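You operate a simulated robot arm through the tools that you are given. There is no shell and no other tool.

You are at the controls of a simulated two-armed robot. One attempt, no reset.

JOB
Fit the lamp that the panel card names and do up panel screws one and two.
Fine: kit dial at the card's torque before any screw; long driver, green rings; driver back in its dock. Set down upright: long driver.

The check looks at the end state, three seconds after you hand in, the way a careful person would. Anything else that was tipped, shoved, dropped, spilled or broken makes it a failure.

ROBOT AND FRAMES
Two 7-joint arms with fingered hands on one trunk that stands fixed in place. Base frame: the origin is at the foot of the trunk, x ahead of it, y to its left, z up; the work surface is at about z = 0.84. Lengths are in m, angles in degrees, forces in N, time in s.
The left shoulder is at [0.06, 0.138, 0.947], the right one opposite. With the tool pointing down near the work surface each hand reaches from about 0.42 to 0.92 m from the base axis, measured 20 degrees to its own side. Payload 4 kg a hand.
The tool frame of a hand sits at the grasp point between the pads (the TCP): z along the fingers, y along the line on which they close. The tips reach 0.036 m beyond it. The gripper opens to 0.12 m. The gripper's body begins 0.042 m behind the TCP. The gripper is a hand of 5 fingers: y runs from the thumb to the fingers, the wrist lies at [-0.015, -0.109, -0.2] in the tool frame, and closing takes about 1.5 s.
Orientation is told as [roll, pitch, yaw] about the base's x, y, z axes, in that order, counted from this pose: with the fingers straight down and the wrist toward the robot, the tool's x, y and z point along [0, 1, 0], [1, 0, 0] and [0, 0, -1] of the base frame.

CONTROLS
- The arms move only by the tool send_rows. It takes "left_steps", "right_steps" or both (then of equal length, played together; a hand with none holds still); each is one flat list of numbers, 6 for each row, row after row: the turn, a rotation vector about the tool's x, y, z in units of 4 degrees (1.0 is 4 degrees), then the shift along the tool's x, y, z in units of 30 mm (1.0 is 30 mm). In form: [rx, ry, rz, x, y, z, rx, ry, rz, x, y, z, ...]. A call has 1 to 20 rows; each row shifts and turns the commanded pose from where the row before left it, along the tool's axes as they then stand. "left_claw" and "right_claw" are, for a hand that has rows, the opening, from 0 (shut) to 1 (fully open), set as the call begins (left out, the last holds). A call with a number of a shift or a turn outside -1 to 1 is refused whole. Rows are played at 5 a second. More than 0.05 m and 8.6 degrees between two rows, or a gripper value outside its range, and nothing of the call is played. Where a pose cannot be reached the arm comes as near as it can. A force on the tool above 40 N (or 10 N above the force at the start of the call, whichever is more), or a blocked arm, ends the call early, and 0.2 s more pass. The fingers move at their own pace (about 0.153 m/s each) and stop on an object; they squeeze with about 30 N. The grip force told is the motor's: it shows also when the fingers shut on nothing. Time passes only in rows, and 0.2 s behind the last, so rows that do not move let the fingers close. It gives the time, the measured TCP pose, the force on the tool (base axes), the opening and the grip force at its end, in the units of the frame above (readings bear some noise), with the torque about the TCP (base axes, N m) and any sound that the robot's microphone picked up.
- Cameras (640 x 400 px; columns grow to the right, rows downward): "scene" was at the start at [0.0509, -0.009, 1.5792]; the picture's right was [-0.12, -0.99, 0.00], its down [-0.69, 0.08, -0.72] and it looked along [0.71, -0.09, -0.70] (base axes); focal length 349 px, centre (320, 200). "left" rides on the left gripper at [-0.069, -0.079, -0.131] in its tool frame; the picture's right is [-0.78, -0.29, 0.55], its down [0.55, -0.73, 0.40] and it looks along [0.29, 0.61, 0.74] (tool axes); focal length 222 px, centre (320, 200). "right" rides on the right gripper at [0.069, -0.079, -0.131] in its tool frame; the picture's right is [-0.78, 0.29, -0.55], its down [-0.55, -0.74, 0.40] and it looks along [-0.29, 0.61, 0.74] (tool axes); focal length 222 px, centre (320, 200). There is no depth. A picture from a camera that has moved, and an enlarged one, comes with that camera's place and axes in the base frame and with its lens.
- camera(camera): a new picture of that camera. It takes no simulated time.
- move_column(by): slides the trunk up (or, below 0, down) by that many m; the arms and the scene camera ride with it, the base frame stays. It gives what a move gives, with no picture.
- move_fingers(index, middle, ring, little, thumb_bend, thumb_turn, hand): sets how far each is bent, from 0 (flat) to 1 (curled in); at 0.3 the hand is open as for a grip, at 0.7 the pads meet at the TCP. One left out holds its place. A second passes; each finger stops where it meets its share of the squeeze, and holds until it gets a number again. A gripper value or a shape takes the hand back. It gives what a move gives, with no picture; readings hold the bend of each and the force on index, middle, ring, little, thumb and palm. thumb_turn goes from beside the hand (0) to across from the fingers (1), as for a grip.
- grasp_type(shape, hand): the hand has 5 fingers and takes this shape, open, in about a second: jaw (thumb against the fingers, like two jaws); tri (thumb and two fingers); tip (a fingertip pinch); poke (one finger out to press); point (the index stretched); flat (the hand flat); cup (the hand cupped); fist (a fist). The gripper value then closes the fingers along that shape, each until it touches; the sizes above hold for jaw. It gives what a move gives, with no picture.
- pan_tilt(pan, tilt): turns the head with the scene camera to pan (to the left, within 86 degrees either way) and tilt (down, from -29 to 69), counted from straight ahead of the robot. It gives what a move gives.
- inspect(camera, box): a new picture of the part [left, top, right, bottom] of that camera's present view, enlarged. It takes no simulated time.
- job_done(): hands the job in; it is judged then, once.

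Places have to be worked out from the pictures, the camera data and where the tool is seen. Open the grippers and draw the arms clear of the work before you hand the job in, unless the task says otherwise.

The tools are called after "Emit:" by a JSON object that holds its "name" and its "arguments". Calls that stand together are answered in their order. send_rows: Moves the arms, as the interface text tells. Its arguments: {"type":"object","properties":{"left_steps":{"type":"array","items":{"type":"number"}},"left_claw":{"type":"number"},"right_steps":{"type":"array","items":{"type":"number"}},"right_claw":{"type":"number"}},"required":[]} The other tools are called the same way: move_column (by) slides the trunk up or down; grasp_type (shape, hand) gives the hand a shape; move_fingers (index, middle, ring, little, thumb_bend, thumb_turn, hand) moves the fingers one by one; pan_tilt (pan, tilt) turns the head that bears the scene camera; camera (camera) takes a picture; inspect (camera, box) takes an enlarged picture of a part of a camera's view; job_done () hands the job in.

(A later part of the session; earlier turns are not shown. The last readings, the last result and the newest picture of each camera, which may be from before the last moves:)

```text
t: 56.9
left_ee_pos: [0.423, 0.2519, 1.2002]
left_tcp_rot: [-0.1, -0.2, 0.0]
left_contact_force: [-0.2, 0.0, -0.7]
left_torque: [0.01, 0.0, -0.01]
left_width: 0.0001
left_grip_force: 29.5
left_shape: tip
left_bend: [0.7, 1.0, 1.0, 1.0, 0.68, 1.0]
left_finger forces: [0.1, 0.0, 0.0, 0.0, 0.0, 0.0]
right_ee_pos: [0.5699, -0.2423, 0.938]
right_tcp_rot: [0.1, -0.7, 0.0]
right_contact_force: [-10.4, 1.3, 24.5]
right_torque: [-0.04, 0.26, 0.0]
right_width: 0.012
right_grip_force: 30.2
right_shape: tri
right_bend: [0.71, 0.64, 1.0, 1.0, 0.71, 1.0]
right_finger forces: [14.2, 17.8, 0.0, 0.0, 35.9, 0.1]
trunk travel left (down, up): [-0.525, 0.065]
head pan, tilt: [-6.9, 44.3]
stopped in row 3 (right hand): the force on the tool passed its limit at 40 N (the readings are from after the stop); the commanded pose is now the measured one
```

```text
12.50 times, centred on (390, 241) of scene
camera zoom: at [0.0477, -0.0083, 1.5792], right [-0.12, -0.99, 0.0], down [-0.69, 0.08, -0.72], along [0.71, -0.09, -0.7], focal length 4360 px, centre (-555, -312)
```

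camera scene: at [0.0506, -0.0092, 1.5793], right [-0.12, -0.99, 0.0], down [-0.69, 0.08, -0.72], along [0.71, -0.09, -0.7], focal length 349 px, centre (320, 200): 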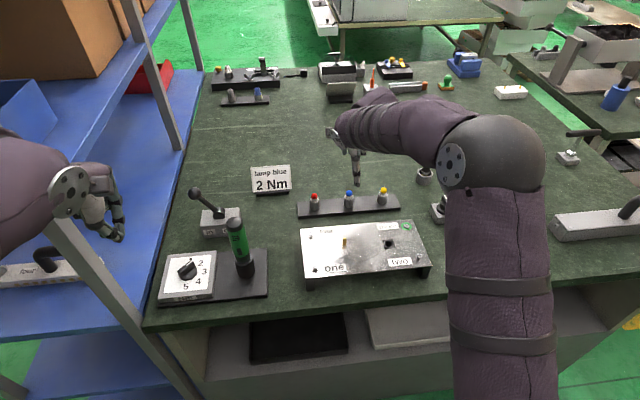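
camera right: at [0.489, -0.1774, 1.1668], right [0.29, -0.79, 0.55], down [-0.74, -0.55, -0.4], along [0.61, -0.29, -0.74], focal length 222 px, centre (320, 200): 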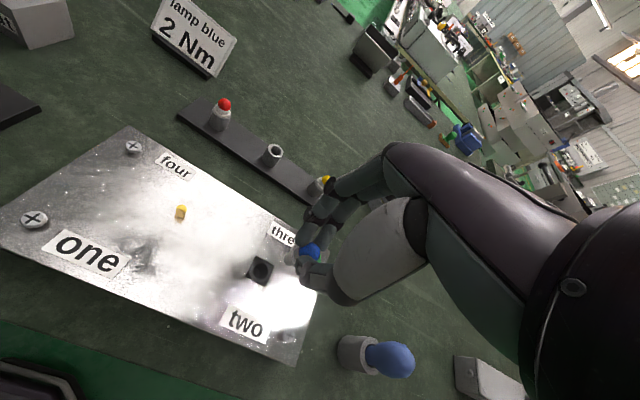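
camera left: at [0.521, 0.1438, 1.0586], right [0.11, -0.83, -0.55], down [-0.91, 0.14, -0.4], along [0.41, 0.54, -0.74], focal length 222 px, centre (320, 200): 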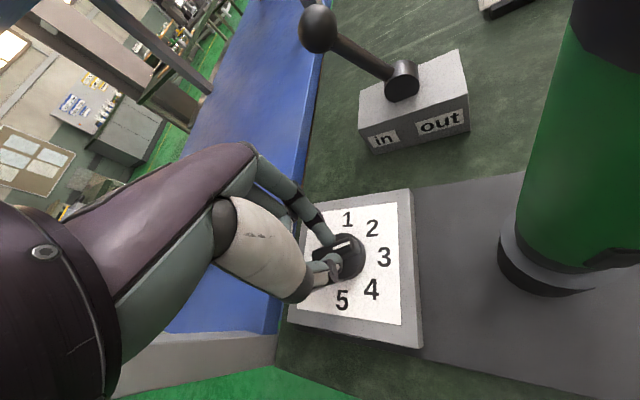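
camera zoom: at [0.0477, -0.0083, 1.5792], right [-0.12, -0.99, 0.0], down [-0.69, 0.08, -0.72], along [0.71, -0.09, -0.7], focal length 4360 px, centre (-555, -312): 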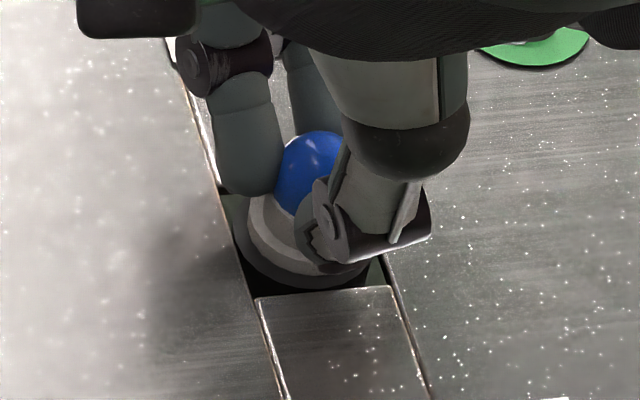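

The lamp is firmly seated. I ease off 2 mm, open the fingers, and rise to check it.

Emit:
{"name": "send_rows", "arguments": {"right_steps": [0, 0, 0, 0, 0, -0.08, 0, 0, 0, 0, 0, 0]}}

Emit:
{"name": "send_rows", "arguments": {"right_steps": [0, 0, 0, 0, 0, 0, 0, 0, 0, 0, 0, 0, 0, 0, 0, 0, 0, 0, 0, 0, 0, 0, 0, 0, 0, 0, 0, 0, 0, -0.3, 0, 0, 0, 0, 0, -0.5, 0, 0, 0, 0, 0, -0.7, 0, 0, 0, 0, 0, -0.7, 0, 0, 0, 0, 0, 0], "right_claw": 0.5}}

Emit:
{"name": "inspect", "arguments": {"camera": "scene", "box": [370, 215, 420, 260]}}

Emit:
{"name": "camera", "arguments": {"camera": "right"}}

```text
t: 57.5
left_ee_pos: [0.4246, 0.251, 1.201]
left_tcp_rot: [0.0, 0.0, 0.0]
left_contact_force: [0.3, -0.3, 0.2]
left_torque: [-0.01, -0.01, -0.02]
left_width: 0.0001
left_grip_force: 30.3
left_shape: tip
left_bend: [0.7, 1.0, 1.0, 1.0, 0.68, 1.0]
left_finger forces: [0.0, 0.1, 0.0, 0.0, 0.0, 0.0]
right_ee_pos: [0.5695, -0.2417, 0.9403]
right_tcp_rot: [0.1, -0.4, -0.1]
right_contact_force: [-3.1, 1.8, 15.5]
right_torque: [0.0, 0.05, -0.04]
right_width: 0.0115
right_grip_force: 29.8
right_shape: tri
right_bend: [0.71, 0.64, 1.0, 1.0, 0.71, 1.0]
right_finger forces: [14.7, 18.9, 0.0, 0.0, 31.1, 0.0]
trunk travel left (down, up): [-0.525, 0.065]
head pan, tilt: [-6.9, 44.3]
```

```text
t: 59.5
left_ee_pos: [0.425, 0.2511, 1.1999]
left_tcp_rot: [0.0, 0.0, 0.0]
left_contact_force: [-0.1, 0.2, -0.7]
left_torque: [-0.02, 0.05, 0.02]
left_width: 0.0
left_grip_force: 30.2
left_shape: tip
left_bend: [0.7, 1.0, 1.0, 1.0, 0.68, 1.0]
left_finger forces: [0.0, 0.0, 0.0, 0.0, 0.0, 0.1]
right_ee_pos: [0.5705, -0.2439, 1.0044]
right_tcp_rot: [0.1, -0.3, 0.0]
right_contact_force: [0.1, 0.0, 0.2]
right_torque: [-0.02, 0.01, -0.02]
right_width: 0.0599
right_grip_force: 0.1
right_shape: tri
right_bend: [0.42, 0.46, 0.99, 0.99, 0.56, 1.0]
right_finger forces: [0.0, 0.0, 0.0, 0.0, 0.0, 0.1]
trunk travel left (down, up): [-0.525, 0.065]
head pan, tilt: [-6.9, 44.3]
```

```text
8.89 times, centred on (395, 238) of scene
camera zoom: at [0.0511, -0.009, 1.5792], right [-0.12, -0.99, 0.0], down [-0.69, 0.08, -0.72], along [0.71, -0.09, -0.7], focal length 3101 px, centre (-347, -133)
```

zoom: 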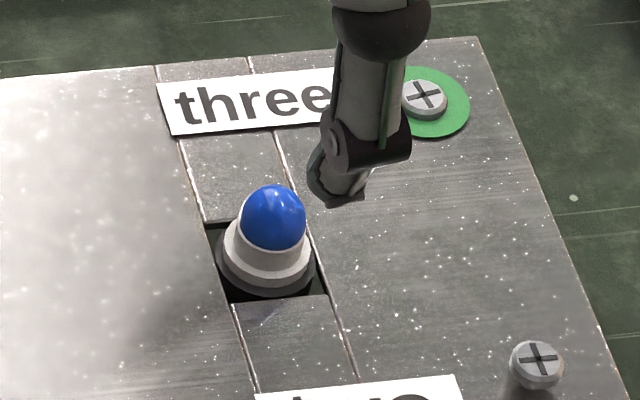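

```text
taken
camera right: at [0.4912, -0.1738, 1.1328], right [0.29, -0.79, 0.55], down [-0.73, -0.55, -0.4], along [0.62, -0.29, -0.73], focal length 222 px, centre (320, 200)
```

right: 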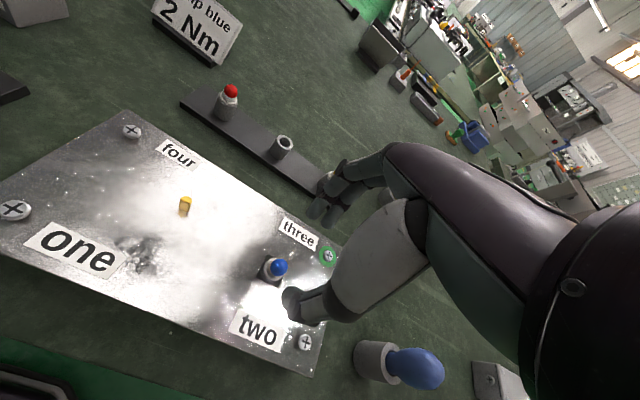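

The blue lamp sits flush on the socket rim. Next I shape the right hand as jaws, raise both hands, and carry the right one over to the driver.

Emit:
{"name": "grasp_type", "arguments": {"shape": "jaw", "hand": "right"}}

Emit:
{"name": "send_rows", "arguments": {"right_steps": [0, 0, 0, 0, 0, -0.97, 0, 0, 0, 0, 0, -0.97, 0, 0, 0, 0, 0, -0.97, 0, 0, 0, 0, 0, -0.97, 0, 0, 0, 0, 0, -0.97, 0, 0, 0, 0.7, 0, 0, 0, 0, 0, 0.9, 0, 0, 0, 0, 0, 0.9, 0, 0, 0, 0, 0, 0.9, 0, 0, 0, 0, 0, 0.9, 0, 0, 0, 0, 0, 0.9, 0, 0], "left_steps": [0, 0, 0, 0, 0, -0.3, 0, 0, 0, 0, 0, -0.3, 0, 0, 0, 0, 0, -0.3, 0, 0, 0, 0, 0, -0.3, 0, 0, 0, 0, 0, -0.3, 0, 0, 0, 0, 0, -0.3, 0, 0, 0, 0, 0, -0.3, 0, 0, 0, 0, 0, -0.3, 0, 0, 0, 0, 0, -0.3, 0, 0, 0, 0, 0, -0.3, 0, 0, 0, 0, 0, -0.3]}}

Emit:
{"name": "camera", "arguments": {"camera": "scene"}}

Emit:
{"name": "camera", "arguments": {"camera": "right"}}

```text
t: 60.4
left_ee_pos: [0.4258, 0.2513, 1.2002]
left_tcp_rot: [0.0, -0.1, 0.1]
left_contact_force: [-0.3, -0.2, -0.6]
left_torque: [0.07, -0.05, -0.02]
left_width: 0.0004
left_grip_force: 30.0
left_shape: tip
left_bend: [0.7, 1.0, 1.0, 1.0, 0.68, 1.0]
left_finger forces: [0.0, 0.0, 0.1, 0.0, 0.0, 0.0]
right_ee_pos: [0.5712, -0.2419, 1.0037]
right_tcp_rot: [0.0, -0.4, 0.0]
right_contact_force: [-0.3, 0.6, -1.4]
right_torque: [-0.02, 0.01, 0.01]
right_width: 0.1197
right_grip_force: 0.1
right_shape: jaw
right_bend: [0.3, 0.3, 0.3, 0.3, 0.3, 0.97]
right_finger forces: [0.0, 0.0, 0.1, 0.0, 0.1, 0.1]
trunk travel left (down, up): [-0.525, 0.065]
head pan, tilt: [-6.9, 44.3]
```

```text
t: 62.8
left_ee_pos: [0.4247, 0.249, 1.2993]
left_tcp_rot: [-0.1, 0.0, -0.1]
left_contact_force: [-0.4, -0.6, 0.0]
left_torque: [-0.02, -0.02, 0.01]
left_width: 0.0
left_grip_force: 30.0
left_shape: tip
left_bend: [0.7, 1.0, 1.0, 1.0, 0.68, 1.0]
left_finger forces: [0.1, 0.0, 0.0, 0.0, 0.1, 0.0]
right_ee_pos: [0.5694, -0.0879, 1.1507]
right_tcp_rot: [0.1, -0.4, 0.0]
right_contact_force: [0.3, -0.1, 0.3]
right_torque: [0.03, -0.02, 0.02]
right_width: 0.1199
right_grip_force: 0.1
right_shape: jaw
right_bend: [0.3, 0.3, 0.3, 0.3, 0.3, 0.97]
right_finger forces: [0.1, 0.1, 0.0, 0.0, 0.1, 0.0]
trunk travel left (down, up): [-0.525, 0.065]
head pan, tilt: [-6.9, 44.3]
```

```text
taken
camera scene: at [0.0507, -0.0083, 1.5792], right [-0.12, -0.99, 0.0], down [-0.69, 0.08, -0.72], along [0.71, -0.09, -0.7], focal length 349 px, centre (320, 200)
```

scene: 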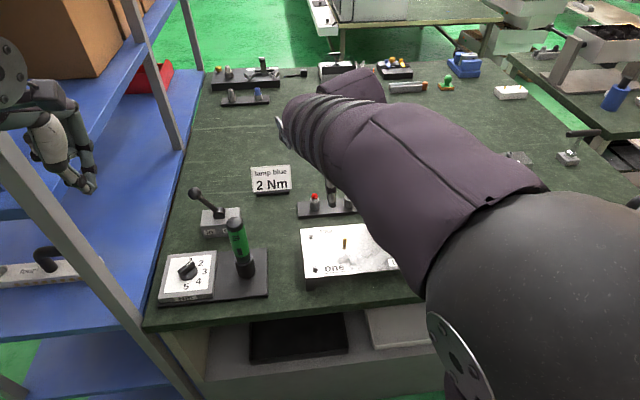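

```text
taken
camera right: at [0.4894, -0.0183, 1.2796], right [0.29, -0.79, 0.55], down [-0.73, -0.55, -0.4], along [0.62, -0.29, -0.73], focal length 222 px, centre (320, 200)
```

right: 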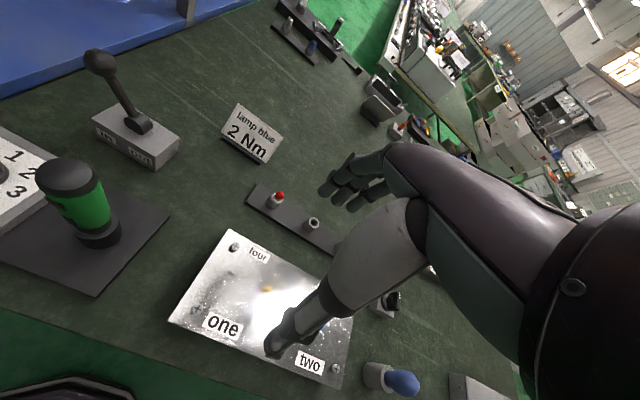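

I continue to above the driver, correcting the small tilt on the way.

Emit:
{"name": "send_rows", "arguments": {"right_steps": [0.1, 0, 0, 0.8, -0.07, 0, 0, 0, 0, 0.83, -0.07, 0, 0, 0, 0, 0.83, -0.07, 0, 0, 0, 0, 0.83, -0.07, 0, 0, 0, 0, 0.83, -0.07, 0, 0, 0, 0, 0.83, -0.07, 0, 0, 0, 0, 0.8, -0.07, 0, 0, 0, 0, 0.8, -0.06, 0, 0, 0, 0, 0, 0, 0]}}

Emit:
{"name": "camera", "arguments": {"camera": "right"}}

Emit:
{"name": "camera", "arguments": {"camera": "scene"}}

```text
t: 64.8
left_ee_pos: [0.4248, 0.2495, 1.2995]
left_tcp_rot: [0.0, 0.0, 0.0]
left_contact_force: [-0.1, -0.4, -0.4]
left_torque: [0.03, 0.01, 0.02]
left_width: 0.0002
left_grip_force: 29.7
left_shape: tip
left_bend: [0.7, 1.0, 1.0, 1.0, 0.68, 1.0]
left_finger forces: [0.0, 0.0, 0.1, 0.0, 0.0, 0.0]
right_ee_pos: [0.5517, 0.1093, 1.1512]
right_tcp_rot: [0.0, -0.1, 0.0]
right_contact_force: [0.5, 0.0, 0.8]
right_torque: [0.03, 0.04, 0.0]
right_width: 0.12
right_grip_force: 0.0
right_shape: jaw
right_bend: [0.3, 0.3, 0.3, 0.3, 0.3, 0.97]
right_finger forces: [0.0, 0.0, 0.0, 0.0, 0.0, 0.0]
trunk travel left (down, up): [-0.525, 0.065]
head pan, tilt: [-6.9, 44.3]
```

```text
taken
camera right: at [0.4724, 0.1786, 1.281], right [0.29, -0.79, 0.55], down [-0.74, -0.55, -0.4], along [0.61, -0.29, -0.74], focal length 222 px, centre (320, 200)
```

right: 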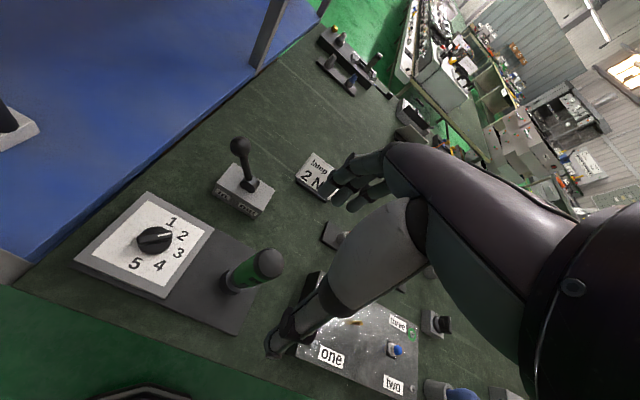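

```text
taken
camera scene: at [0.0508, -0.0092, 1.5793], right [-0.12, -0.99, 0.0], down [-0.69, 0.08, -0.72], along [0.71, -0.09, -0.7], focal length 349 px, centre (320, 200)
```

scene: 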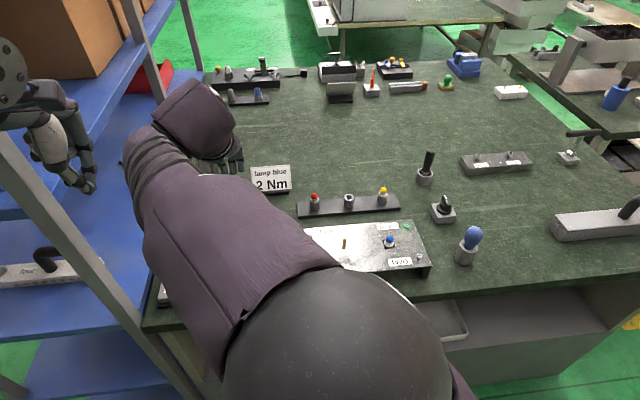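

The other tools are now in clear view; I zoom in on them to be sure which driver is the long one, and on the green driver from the hand camera.

Emit:
{"name": "inspect", "arguments": {"camera": "scene", "box": [400, 140, 500, 275]}}

Emit:
{"name": "inspect", "arguments": {"camera": "right", "box": [200, 220, 330, 340]}}

Emit:
{"name": "inspect", "arguments": {"camera": "right", "box": [70, 180, 240, 310]}}

```text
2.96 times, centred on (450, 208) of scene
camera zoom: at [0.0508, -0.0092, 1.5793], right [-0.12, -0.99, 0.0], down [-0.69, 0.08, -0.72], along [0.71, -0.09, -0.7], focal length 1034 px, centre (-65, 178)
```

zoom: 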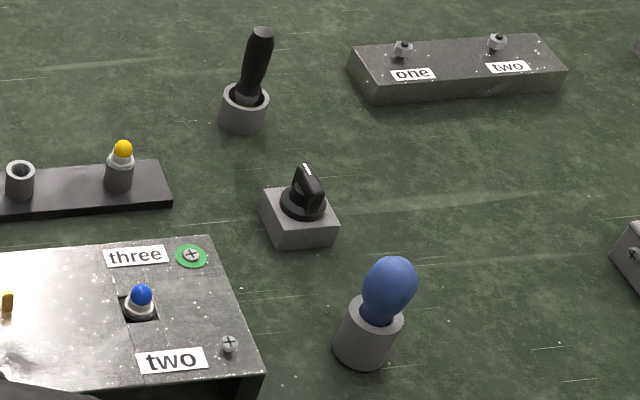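

```text
3.33 times, centred on (265, 280) of right
camera zoom: at [0.4724, 0.1786, 1.281], right [0.29, -0.79, 0.55], down [-0.74, -0.55, -0.4], along [0.61, -0.29, -0.74], focal length 740 px, centre (503, -67)
```

zoom: 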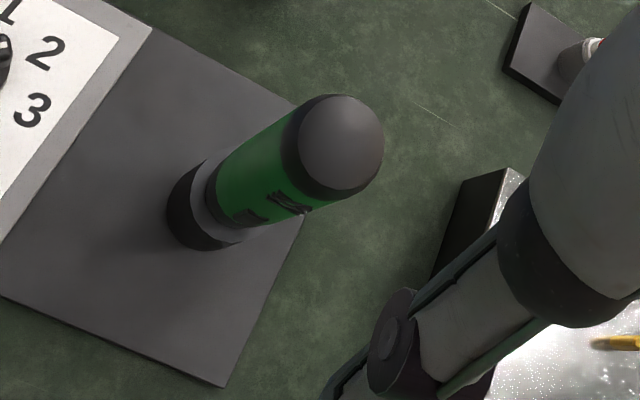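

```text
3.08 times, centred on (155, 245) of right
camera zoom: at [0.4724, 0.1786, 1.281], right [0.29, -0.79, 0.55], down [-0.74, -0.55, -0.4], along [0.61, -0.29, -0.74], focal length 684 px, centre (828, 62)
```

zoom: 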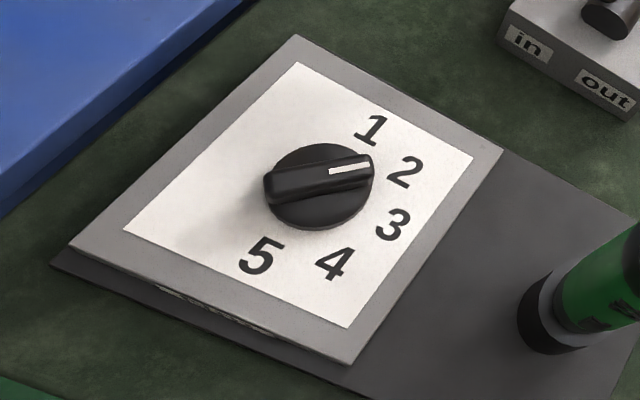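

The dial reads 2 from this angle too. I look more closely at the black-handled and blue-handled tools to rule them out.

Emit:
{"name": "inspect", "arguments": {"camera": "scene", "box": [410, 145, 450, 190]}}

Emit:
{"name": "inspect", "arguments": {"camera": "scene", "box": [450, 220, 490, 270]}}

Emit:
{"name": "inspect", "arguments": {"camera": "scene", "box": [360, 55, 540, 120]}}

```text
8.89 times, centred on (430, 168) of scene
camera zoom: at [0.0508, -0.0092, 1.5793], right [-0.12, -0.99, 0.0], down [-0.69, 0.08, -0.72], along [0.71, -0.09, -0.7], focal length 3101 px, centre (-658, 489)
```

zoom: 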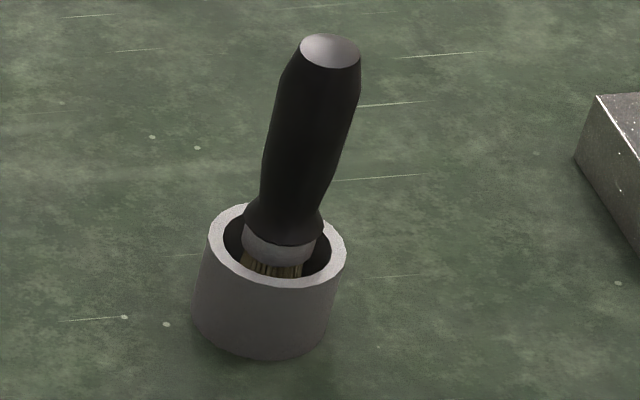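

```text
8.00 times, centred on (470, 245) of scene
camera zoom: at [0.0508, -0.0092, 1.5793], right [-0.12, -0.99, 0.0], down [-0.69, 0.08, -0.72], along [0.71, -0.09, -0.7], focal length 2791 px, centre (-880, -160)
```

zoom: 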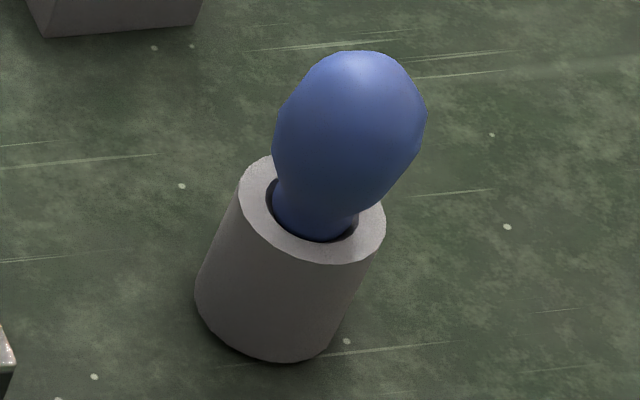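

```text
3.56 times, centred on (450, 88) of scene
camera zoom: at [0.0508, -0.0092, 1.5793], right [-0.12, -0.99, 0.0], down [-0.69, 0.08, -0.72], along [0.71, -0.09, -0.7], focal length 1240 px, centre (-142, 600)
```

zoom: 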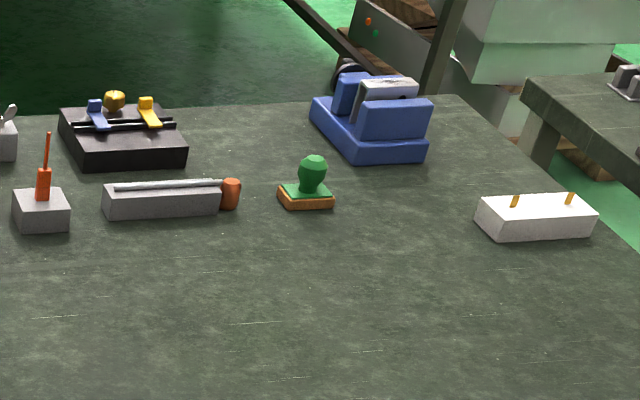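

The black one is a brush and the blue one a stubby ball-handled tool, so the green driver in the kit dock is the long one. Its axis is at about (0.556, 0.111); I centre the open hand and descend part way around its handle.

Emit:
{"name": "send_rows", "arguments": {"right_steps": [0, 0, 0, 0.05, 0.15, 0.5, 0, 0, 0, 0, 0, 0.7, 0, 0, 0, 0, 0, 0.7, 0, 0, 0, 0, 0, 0.6, 0, 0, 0, 0, 0, 0]}}

Emit:
{"name": "camera", "arguments": {"camera": "right"}}

Emit:
{"name": "inspect", "arguments": {"camera": "right", "box": [230, 150, 400, 340]}}

```text
t: 66.0
left_ee_pos: [0.4249, 0.2501, 1.2994]
left_tcp_rot: [0.0, 0.1, 0.1]
left_contact_force: [-0.4, -0.1, -0.9]
left_torque: [-0.02, -0.01, -0.02]
left_width: 0.0001
left_grip_force: 30.6
left_shape: tip
left_bend: [0.7, 1.0, 1.0, 1.0, 0.68, 1.0]
left_finger forces: [0.1, 0.0, 0.1, 0.0, 0.0, 0.0]
right_ee_pos: [0.557, 0.1116, 1.0758]
right_tcp_rot: [0.2, 0.0, -0.1]
right_contact_force: [0.2, 0.9, -0.4]
right_torque: [0.0, -0.03, 0.03]
right_width: 0.1199
right_grip_force: 0.1
right_shape: jaw
right_bend: [0.3, 0.3, 0.3, 0.3, 0.3, 0.97]
right_finger forces: [0.1, 0.0, 0.0, 0.1, 0.0, 0.0]
trunk travel left (down, up): [-0.525, 0.065]
head pan, tilt: [-6.9, 44.3]
```

```text
taken
camera right: at [0.4788, 0.1802, 1.2063], right [0.29, -0.79, 0.55], down [-0.74, -0.55, -0.4], along [0.61, -0.29, -0.74], focal length 222 px, centre (320, 200)
```

right: 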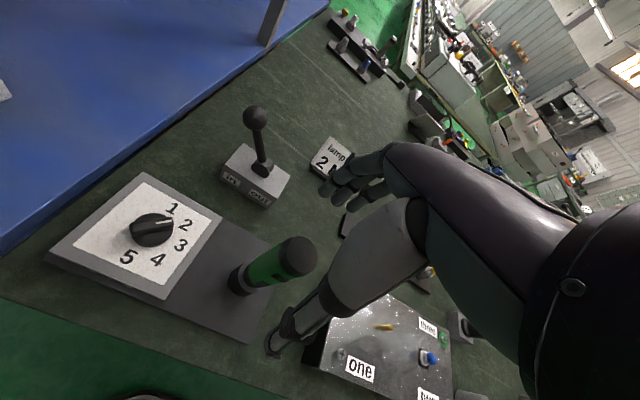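

```text
2.11 times, centred on (315, 245) of right
camera zoom: at [0.4788, 0.1802, 1.2063], right [0.29, -0.79, 0.55], down [-0.74, -0.55, -0.4], along [0.61, -0.29, -0.74], focal length 468 px, centre (330, 105)
```

zoom: 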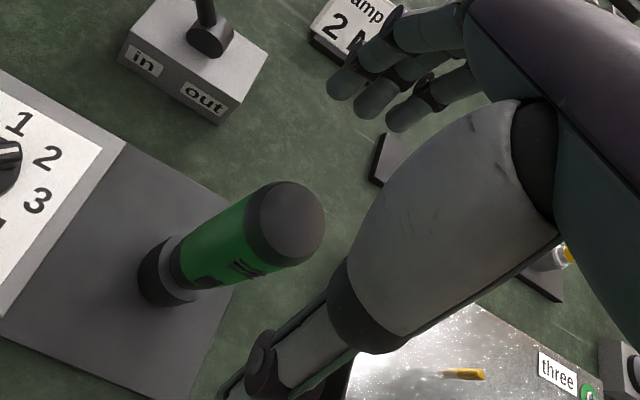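

The handle is centred within a couple of millimetres between thumb and fingers. I lower to TCP z about 1.018 so the cap stays just below the palm.

Emit:
{"name": "send_rows", "arguments": {"right_steps": [0, 0, 0, 0, 0, 0.5, 0, 0, 0, 0, 0, 0.5, 0, 0, 0, 0, 0, 0.5, 0, 0, 0, 0, 0, 0.4, 0, 0, 0, 0, 0, 0]}}

Emit:
{"name": "inspect", "arguments": {"camera": "right", "box": [230, 130, 420, 350]}}

```text
t: 67.2
left_ee_pos: [0.4256, 0.2501, 1.2989]
left_tcp_rot: [0.0, 0.0, 0.0]
left_contact_force: [0.0, 0.0, -0.2]
left_torque: [0.0, 0.01, -0.04]
left_width: 0.0
left_grip_force: 30.0
left_shape: tip
left_bend: [0.7, 1.0, 1.0, 1.0, 0.68, 1.0]
left_finger forces: [0.0, 0.0, 0.1, 0.1, 0.1, 0.1]
right_ee_pos: [0.5564, 0.1114, 1.018]
right_tcp_rot: [0.1, 0.0, 0.2]
right_contact_force: [0.2, -0.9, 0.0]
right_torque: [0.0, -0.02, 0.03]
right_width: 0.1198
right_grip_force: 0.0
right_shape: jaw
right_bend: [0.3, 0.3, 0.3, 0.3, 0.3, 0.97]
right_finger forces: [0.0, 0.0, 0.0, 0.0, 0.0, 0.0]
trunk travel left (down, up): [-0.525, 0.065]
head pan, tilt: [-6.9, 44.3]
```

```text
1.82 times, centred on (325, 240) of right
camera zoom: at [0.478, 0.1794, 1.1484], right [0.29, -0.79, 0.55], down [-0.74, -0.55, -0.4], along [0.61, -0.29, -0.74], focal length 404 px, centre (311, 127)
```

zoom: 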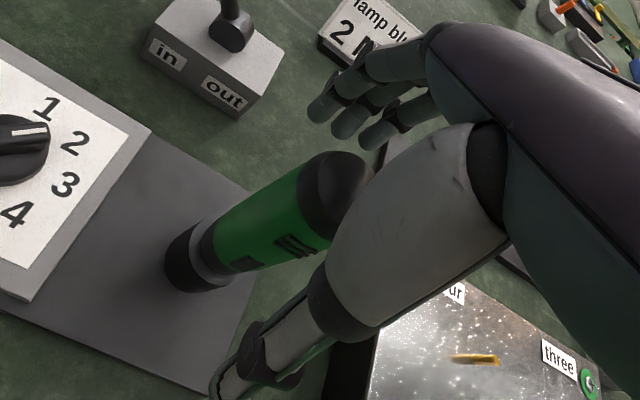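

The handle stands between thumb and fingers with no contact. I close the hand on it.

Emit:
{"name": "send_rows", "arguments": {"right_steps": [0, 0, 0, 0, 0, 0, 0, 0, 0, 0, 0, 0, 0, 0, 0, 0, 0, 0, 0, 0, 0, 0, 0, 0, 0, 0, 0, 0, 0, 0, 0, 0, 0, 0, 0, 0], "right_claw": 0.0}}

Emit:
{"name": "inspect", "arguments": {"camera": "right", "box": [230, 130, 420, 350]}}

```text
t: 68.6
left_ee_pos: [0.4242, 0.2505, 1.2991]
left_tcp_rot: [-0.1, 0.1, 0.0]
left_contact_force: [-0.1, -0.8, -0.6]
left_torque: [0.02, -0.01, -0.03]
left_width: 0.0
left_grip_force: 30.3
left_shape: tip
left_bend: [0.7, 1.0, 1.0, 1.0, 0.68, 1.0]
left_finger forces: [0.0, 0.0, 0.0, 0.0, 0.0, 0.0]
right_ee_pos: [0.5582, 0.1111, 1.0182]
right_tcp_rot: [0.0, 0.1, 0.0]
right_contact_force: [0.1, 0.2, 1.4]
right_torque: [0.0, 0.03, -0.01]
right_width: 0.0291
right_grip_force: 29.8
right_shape: jaw
right_bend: [0.52, 0.56, 0.61, 0.71, 0.7, 1.0]
right_finger forces: [14.9, 9.8, 0.1, 0.0, 23.7, 0.0]
trunk travel left (down, up): [-0.525, 0.065]
head pan, tilt: [-6.9, 44.3]
```

```text
1.82 times, centred on (325, 240) of right
camera zoom: at [0.4781, 0.1794, 1.1485], right [0.29, -0.79, 0.55], down [-0.74, -0.55, -0.4], along [0.61, -0.29, -0.74], focal length 404 px, centre (311, 127)
```

zoom: 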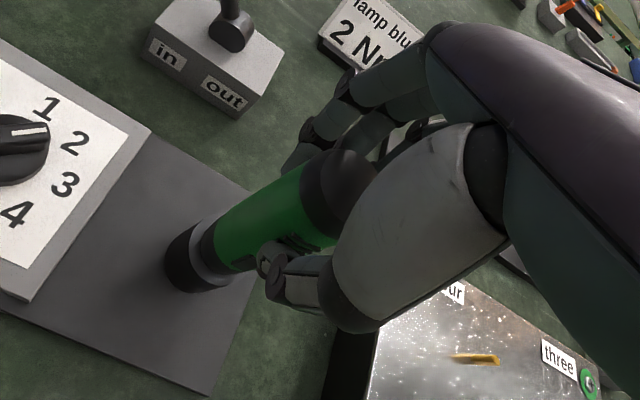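

The driver is gripped by index, middle finger and thumb. I lift it straight out of the dock, slowly at first.

Emit:
{"name": "send_rows", "arguments": {"right_steps": [0, 0, 0, 0, 0, -0.2, 0, 0, 0, 0, 0, -0.3, 0, 0, 0, 0, 0, -0.4, 0, 0, 0, 0, 0, -0.5, 0, 0, 0, 0, 0, -0.5, 0, 0, 0, 0, 0, -0.5, 0, 0, 0, 0, 0, -0.5, 0, 0, 0, 0, 0, -0.5, 0, 0, 0, 0, 0, 0]}}

Emit:
{"name": "camera", "arguments": {"camera": "right"}}

Emit:
{"name": "camera", "arguments": {"camera": "scene"}}

Emit:
{"name": "camera", "arguments": {"camera": "left"}}

```text
t: 70.6
left_ee_pos: [0.4254, 0.2508, 1.2991]
left_tcp_rot: [0.1, 0.0, 0.0]
left_contact_force: [0.0, 0.0, 0.0]
left_torque: [0.02, 0.02, 0.01]
left_width: 0.0
left_grip_force: 29.6
left_shape: tip
left_bend: [0.7, 1.0, 1.0, 1.0, 0.68, 1.0]
left_finger forces: [0.0, 0.0, 0.0, 0.1, 0.0, 0.0]
right_ee_pos: [0.558, 0.1117, 1.119]
right_tcp_rot: [0.0, 0.1, 0.0]
right_contact_force: [0.2, -0.1, -3.9]
right_torque: [0.03, 0.02, -0.01]
right_width: 0.0286
right_grip_force: 29.7
right_shape: jaw
right_bend: [0.52, 0.56, 0.61, 0.71, 0.7, 1.0]
right_finger forces: [15.0, 9.9, 0.0, 0.0, 23.3, 0.1]
trunk travel left (down, up): [-0.525, 0.065]
head pan, tilt: [-6.9, 44.3]
```

```text
taken
camera right: at [0.4794, 0.1798, 1.25], right [0.29, -0.79, 0.55], down [-0.74, -0.55, -0.4], along [0.61, -0.29, -0.74], focal length 222 px, centre (320, 200)
```

right: 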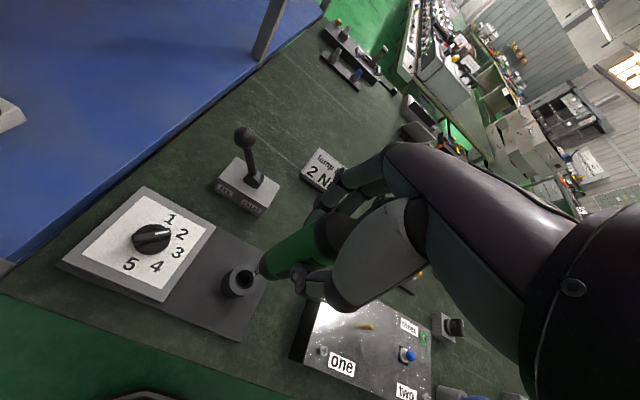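

```text
taken
camera scene: at [0.0512, -0.0087, 1.5792], right [-0.12, -0.99, 0.0], down [-0.69, 0.08, -0.72], along [0.71, -0.09, -0.7], focal length 349 px, centre (320, 200)
```

scene: 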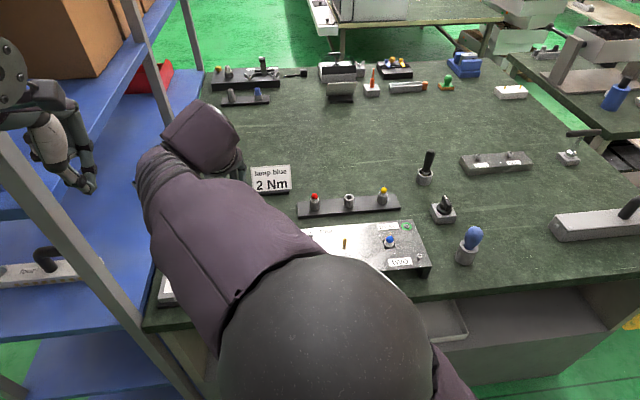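

```text
taken
camera left: at [0.3456, 0.1796, 1.4312], right [-0.29, -0.78, -0.55], down [-0.73, 0.55, -0.4], along [0.61, 0.29, -0.74], focal length 222 px, centre (320, 200)
```

left: 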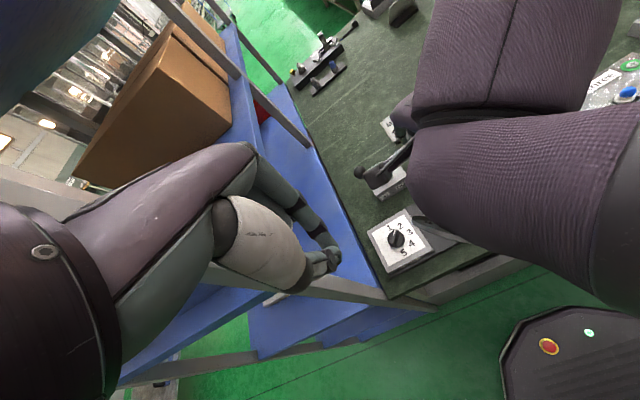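

The driver is out of its dock. I zoom in with the right camera to see the bit.

Emit:
{"name": "inspect", "arguments": {"camera": "right", "box": [200, 190, 370, 330]}}

```text
2.86 times, centred on (285, 260) of right
camera zoom: at [0.4794, 0.1798, 1.25], right [0.29, -0.79, 0.55], down [-0.74, -0.55, -0.4], along [0.61, -0.29, -0.74], focal length 635 px, centre (420, 29)
```

zoom: 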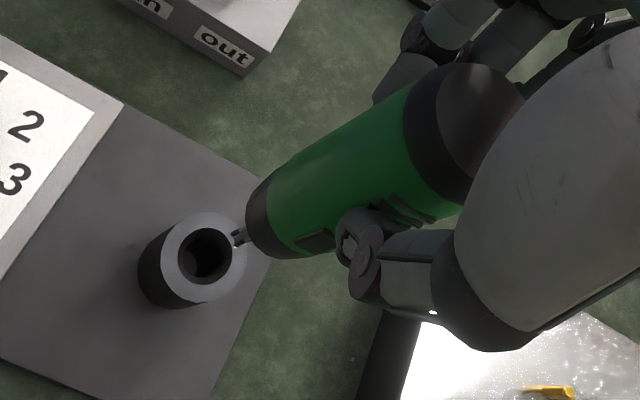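

The bit is a short silver one; its tip is about 0.149 m below the TCP. Screw one's head is at about (0.520, -0.053, 0.902), so I carry the driver over it, staying high.

Emit:
{"name": "send_rows", "arguments": {"right_steps": [0, 0, 0, -0.4, -0.1, 0, 0, 0, 0, -0.7, -0.18, 0, 0, 0, 0, -0.8, -0.18, 0, 0, 0, 0, -0.8, -0.18, 0.05, 0, 0, 0, -0.8, -0.18, 0.05, 0, 0, 0, -0.8, -0.18, 0.1, 0, 0, 0, -0.8, -0.17, 0.1, 0, 0, 0, -0.4, -0.1, 0, 0, 0, 0, 0, 0, 0]}}

Emit:
{"name": "camera", "arguments": {"camera": "right"}}

Emit:
{"name": "camera", "arguments": {"camera": "scene"}}

Emit:
{"name": "inspect", "arguments": {"camera": "right", "box": [190, 190, 350, 330]}}

```text
t: 72.6
left_ee_pos: [0.4255, 0.2494, 1.2998]
left_tcp_rot: [0.0, 0.0, 0.0]
left_contact_force: [0.6, 0.1, -0.4]
left_torque: [0.01, -0.02, 0.03]
left_width: 0.0
left_grip_force: 30.0
left_shape: tip
left_bend: [0.7, 1.0, 1.0, 1.0, 0.68, 1.0]
left_finger forces: [0.0, 0.0, 0.1, 0.0, 0.0, 0.0]
right_ee_pos: [0.5195, -0.0543, 1.1099]
right_tcp_rot: [0.1, 0.1, 0.0]
right_contact_force: [0.1, 0.6, -3.7]
right_torque: [0.0, -0.01, 0.03]
right_width: 0.0287
right_grip_force: 30.1
right_shape: jaw
right_bend: [0.52, 0.56, 0.61, 0.71, 0.7, 1.0]
right_finger forces: [15.1, 10.0, 0.0, 0.0, 23.2, 0.1]
trunk travel left (down, up): [-0.525, 0.065]
head pan, tilt: [-6.9, 44.3]
```

```text
taken
camera right: at [0.4406, 0.0144, 1.2408], right [0.29, -0.79, 0.55], down [-0.74, -0.55, -0.4], along [0.61, -0.29, -0.74], focal length 222 px, centre (320, 200)
```

right: 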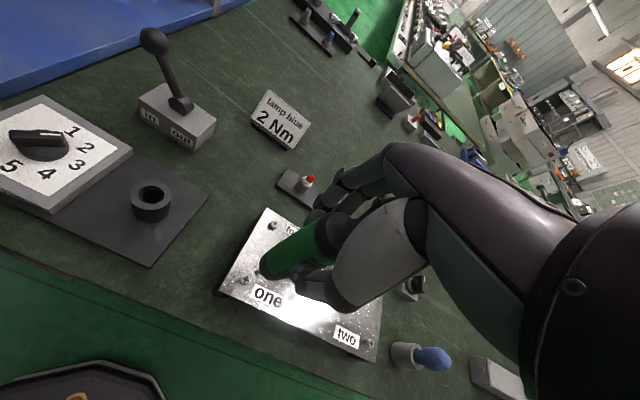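

```text
taken
camera scene: at [0.0512, -0.0089, 1.5792], right [-0.12, -0.99, 0.0], down [-0.69, 0.08, -0.72], along [0.71, -0.09, -0.7], focal length 349 px, centre (320, 200)
```

scene: 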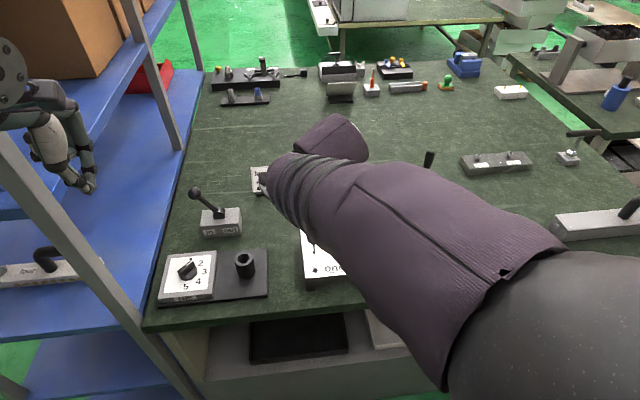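

```text
2.86 times, centred on (270, 260) of right
camera zoom: at [0.4406, 0.0144, 1.2408], right [0.29, -0.79, 0.55], down [-0.74, -0.55, -0.4], along [0.61, -0.29, -0.74], focal length 635 px, centre (463, 29)
```

zoom: 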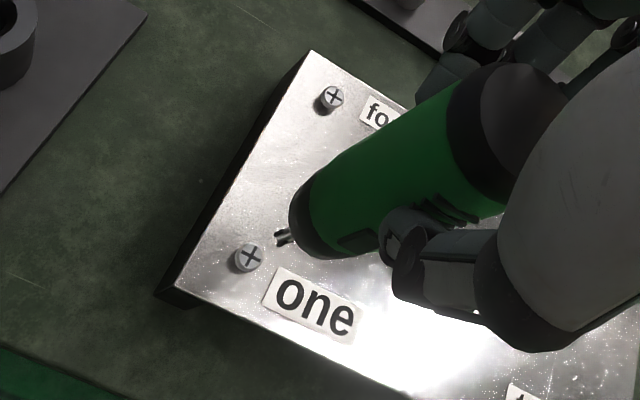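

Bit tip and screw one are both in view. I zoom in with both cameras for the fine alignment.

Emit:
{"name": "inspect", "arguments": {"camera": "right", "box": [235, 235, 295, 285]}}

Emit:
{"name": "inspect", "arguments": {"camera": "scene", "box": [295, 225, 345, 285]}}

```text
8.00 times, centred on (265, 260) of right
camera zoom: at [0.4406, 0.0144, 1.2408], right [0.29, -0.79, 0.55], down [-0.74, -0.55, -0.4], along [0.61, -0.29, -0.74], focal length 1777 px, centre (760, -280)
```

zoom: 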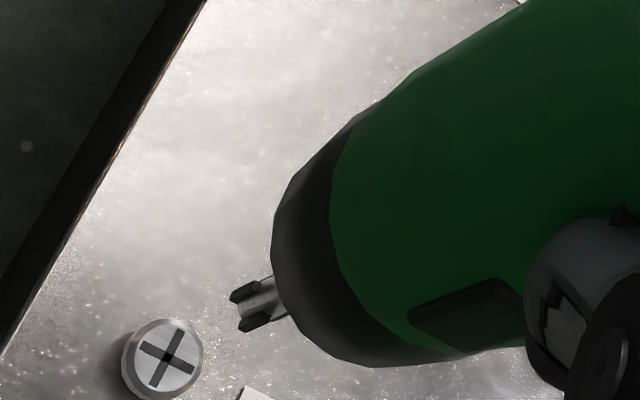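

```text
6.67 times, centred on (320, 255) of scene
camera zoom: at [0.0512, -0.0089, 1.5792], right [-0.12, -0.99, 0.0], down [-0.69, 0.08, -0.72], along [0.71, -0.09, -0.7], focal length 2326 px, centre (320, -167)
```

zoom: 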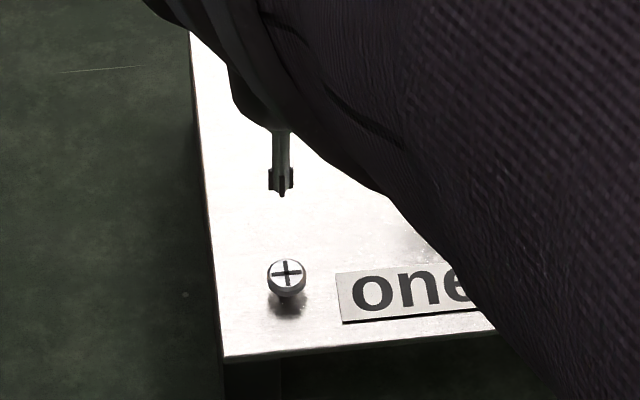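

Both cameras agree: the tip is about 0.157 m below the TCP, and the screw head is about 1 mm to the right of it at z ≈ 0.908. I lower to just above the screw and look again.

Emit:
{"name": "send_rows", "arguments": {"right_steps": [0, 0, 0, -0.04, -0.03, 0.3, 0, 0, 0, 0, 0, 0.35, 0, 0, 0, 0, 0, 0.25, 0, 0, 0, 0, 0, 0.1, 0, 0, 0, 0, 0, 0]}}

Emit:
{"name": "inspect", "arguments": {"camera": "right", "box": [235, 225, 295, 275]}}

Emit:
{"name": "inspect", "arguments": {"camera": "scene", "box": [300, 240, 335, 280]}}

```text
t: 73.8
left_ee_pos: [0.4247, 0.2492, 1.3003]
left_tcp_rot: [0.0, -0.1, 0.1]
left_contact_force: [0.1, 0.1, -0.3]
left_torque: [-0.01, 0.0, 0.0]
left_width: 0.0
left_grip_force: 30.1
left_shape: tip
left_bend: [0.7, 1.0, 1.0, 1.0, 0.68, 1.0]
left_finger forces: [0.0, 0.0, 0.1, 0.0, 0.0, 0.0]
right_ee_pos: [0.519, -0.0566, 1.0806]
right_tcp_rot: [0.0, -0.1, 0.0]
right_contact_force: [1.0, 0.6, -3.7]
right_torque: [-0.02, 0.03, -0.02]
right_width: 0.0289
right_grip_force: 30.4
right_shape: jaw
right_bend: [0.52, 0.56, 0.61, 0.71, 0.7, 1.0]
right_finger forces: [15.0, 10.0, 0.0, 0.1, 23.3, 0.1]
trunk travel left (down, up): [-0.525, 0.065]
head pan, tilt: [-6.9, 44.3]
```

```text
8.00 times, centred on (265, 250) of right
camera zoom: at [0.4399, 0.0126, 1.2107], right [0.29, -0.79, 0.55], down [-0.74, -0.55, -0.4], along [0.61, -0.29, -0.74], focal length 1777 px, centre (760, -200)
```

zoom: 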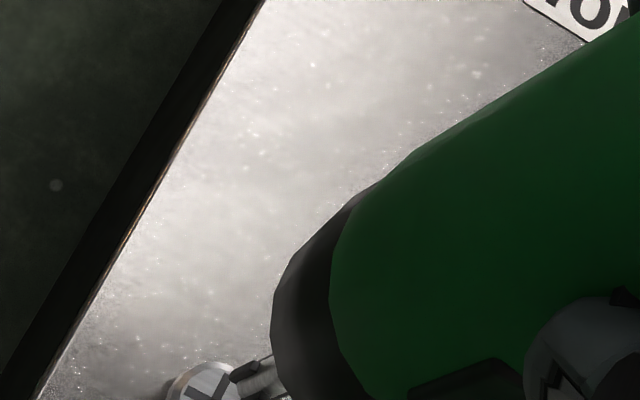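

```text
10.00 times, centred on (318, 260) of scene
camera zoom: at [0.0511, -0.0089, 1.5792], right [-0.12, -0.99, 0.0], down [-0.69, 0.08, -0.72], along [0.71, -0.09, -0.7], focal length 3488 px, centre (345, -400)
```

zoom: 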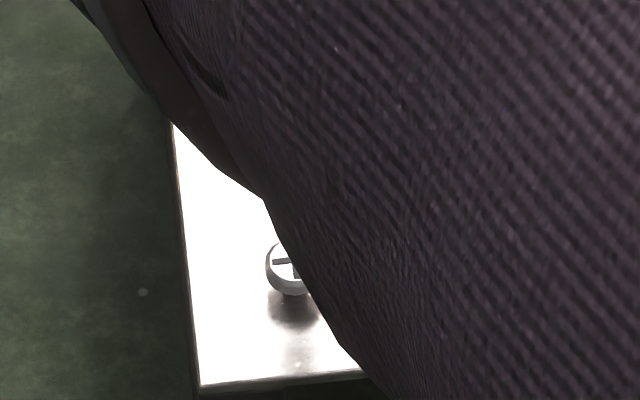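

The forearm now hides the scene view, so I use the hand camera, framed lower.

Emit:
{"name": "inspect", "arguments": {"camera": "right", "box": [235, 250, 285, 290]}}

```text
10.00 times, centred on (260, 270) of right
camera zoom: at [0.4399, 0.0126, 1.2107], right [0.29, -0.79, 0.55], down [-0.74, -0.55, -0.4], along [0.61, -0.29, -0.74], focal length 2221 px, centre (920, -500)
```

zoom: 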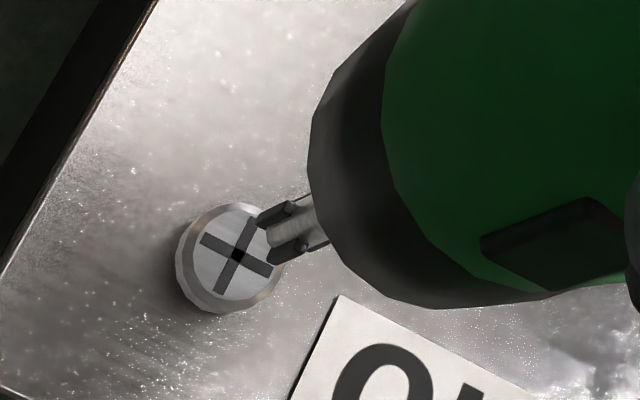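

The screw's cross slot and the bit wings are clearly visible, and bit and screw line up if the gap is about 18 mm. I lower 12 mm and re-check.

Emit:
{"name": "send_rows", "arguments": {"right_steps": [0, 0, 0, 0, 0, 0.2, 0, 0, 0, 0, 0, 0.2, 0, 0, 0, 0, 0, 0]}}

Emit:
{"name": "inspect", "arguments": {"camera": "right", "box": [240, 250, 280, 282]}}

```text
t: 74.6
left_ee_pos: [0.4253, 0.2501, 1.2999]
left_tcp_rot: [0.0, 0.0, 0.1]
left_contact_force: [0.5, 0.5, -0.3]
left_torque: [-0.01, 0.01, -0.03]
left_width: 0.0
left_grip_force: 30.4
left_shape: tip
left_bend: [0.7, 1.0, 1.0, 1.0, 0.68, 1.0]
left_finger forces: [0.0, 0.0, 0.0, 0.0, 0.1, 0.0]
right_ee_pos: [0.5185, -0.0557, 1.0686]
right_tcp_rot: [0.0, 0.1, 0.0]
right_contact_force: [0.6, 0.0, -3.4]
right_torque: [-0.01, 0.0, -0.03]
right_width: 0.0287
right_grip_force: 30.0
right_shape: jaw
right_bend: [0.52, 0.56, 0.61, 0.71, 0.7, 1.0]
right_finger forces: [15.0, 10.1, 0.0, 0.0, 23.3, 0.0]
trunk travel left (down, up): [-0.525, 0.065]
head pan, tilt: [-6.9, 44.3]
```

```text
12.50 times, centred on (260, 266) of right
camera zoom: at [0.4401, 0.0128, 1.1985], right [0.29, -0.79, 0.55], down [-0.74, -0.55, -0.4], along [0.61, -0.29, -0.74], focal length 2776 px, centre (1070, -625)
```

zoom: 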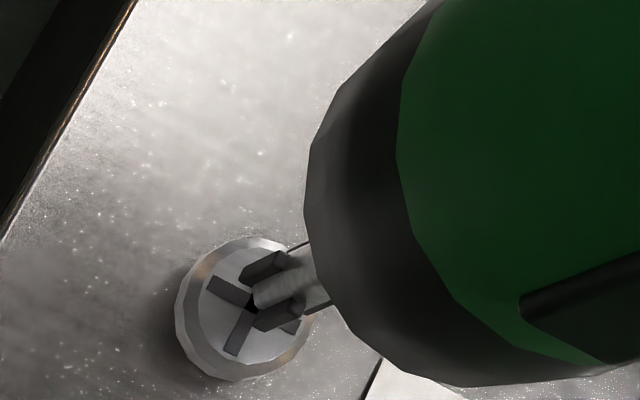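

Bit wings and slot are lined up in both position and angle (both along the x and y axes). I lower the last millimetres gently until contact.

Emit:
{"name": "send_rows", "arguments": {"right_steps": [0, 0, 0, 0, 0, 0.07, 0, 0, 0, 0, 0, 0.07, 0, 0, 0, 0, 0, 0.06, 0, 0, 0, 0, 0, 0]}}

Emit:
{"name": "inspect", "arguments": {"camera": "right", "box": [240, 250, 280, 282]}}

```text
t: 75.6
left_ee_pos: [0.4243, 0.2489, 1.2994]
left_tcp_rot: [-0.1, -0.1, 0.0]
left_contact_force: [0.3, -0.1, -0.2]
left_torque: [-0.02, 0.01, -0.03]
left_width: 0.0
left_grip_force: 30.3
left_shape: tip
left_bend: [0.7, 1.0, 1.0, 1.0, 0.68, 1.0]
left_finger forces: [0.0, 0.0, 0.0, 0.0, 0.1, 0.0]
right_ee_pos: [0.5193, -0.0555, 1.062]
right_tcp_rot: [0.1, -0.1, 0.1]
right_contact_force: [-0.2, 0.2, -2.2]
right_torque: [0.01, 0.0, 0.01]
right_width: 0.0289
right_grip_force: 30.4
right_shape: jaw
right_bend: [0.52, 0.56, 0.61, 0.71, 0.7, 1.0]
right_finger forces: [15.1, 10.0, 0.0, 0.0, 23.5, 0.1]
trunk travel left (down, up): [-0.525, 0.065]
head pan, tilt: [-6.9, 44.3]
```

```text
12.50 times, centred on (260, 266) of right
camera zoom: at [0.4397, 0.0137, 1.1927], right [0.29, -0.79, 0.55], down [-0.73, -0.55, -0.4], along [0.61, -0.29, -0.74], focal length 2776 px, centre (1070, -625)
```

zoom: 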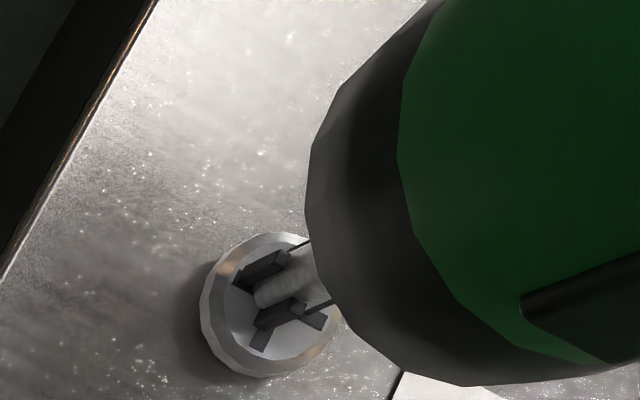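

There is very light contact and the bit sits about 1 mm off toward the far-left. I lift 1 mm, shift 1 mm toward the robot and 0.6 mm right, and go down again.

Emit:
{"name": "send_rows", "arguments": {"right_steps": [0, 0, 0, 0, 0, -0.04, 0, 0, 0, -0.02, -0.033, 0, 0, 0, 0, 0, 0, 0.05, 0, 0, 0, 0, 0, 0.05, 0, 0, 0, 0, 0, 0]}}

Emit:
{"name": "inspect", "arguments": {"camera": "right", "box": [240, 250, 280, 282]}}

```text
t: 76.8
left_ee_pos: [0.4247, 0.2491, 1.2998]
left_tcp_rot: [-0.1, 0.0, 0.0]
left_contact_force: [-0.5, -0.3, 0.2]
left_torque: [-0.02, 0.02, 0.01]
left_width: 0.0
left_grip_force: 30.1
left_shape: tip
left_bend: [0.7, 1.0, 1.0, 1.0, 0.68, 1.0]
left_finger forces: [0.1, 0.0, 0.0, 0.0, 0.1, 0.0]
right_ee_pos: [0.5178, -0.0554, 1.0612]
right_tcp_rot: [0.1, -0.1, 0.0]
right_contact_force: [-0.7, 0.0, 1.5]
right_torque: [0.0, 0.03, -0.01]
right_width: 0.0285
right_grip_force: 30.5
right_shape: jaw
right_bend: [0.52, 0.56, 0.61, 0.71, 0.7, 1.0]
right_finger forces: [15.3, 10.3, 0.0, 0.1, 24.1, 0.0]
trunk travel left (down, up): [-0.525, 0.065]
head pan, tilt: [-6.9, 44.3]
```

```text
12.50 times, centred on (260, 266) of right
camera zoom: at [0.439, 0.0131, 1.1913], right [0.29, -0.79, 0.55], down [-0.73, -0.55, -0.4], along [0.61, -0.29, -0.74], focal length 2776 px, centre (1070, -625)
```

zoom: 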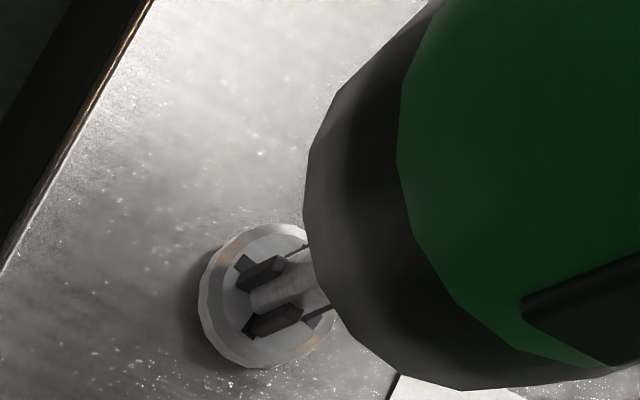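

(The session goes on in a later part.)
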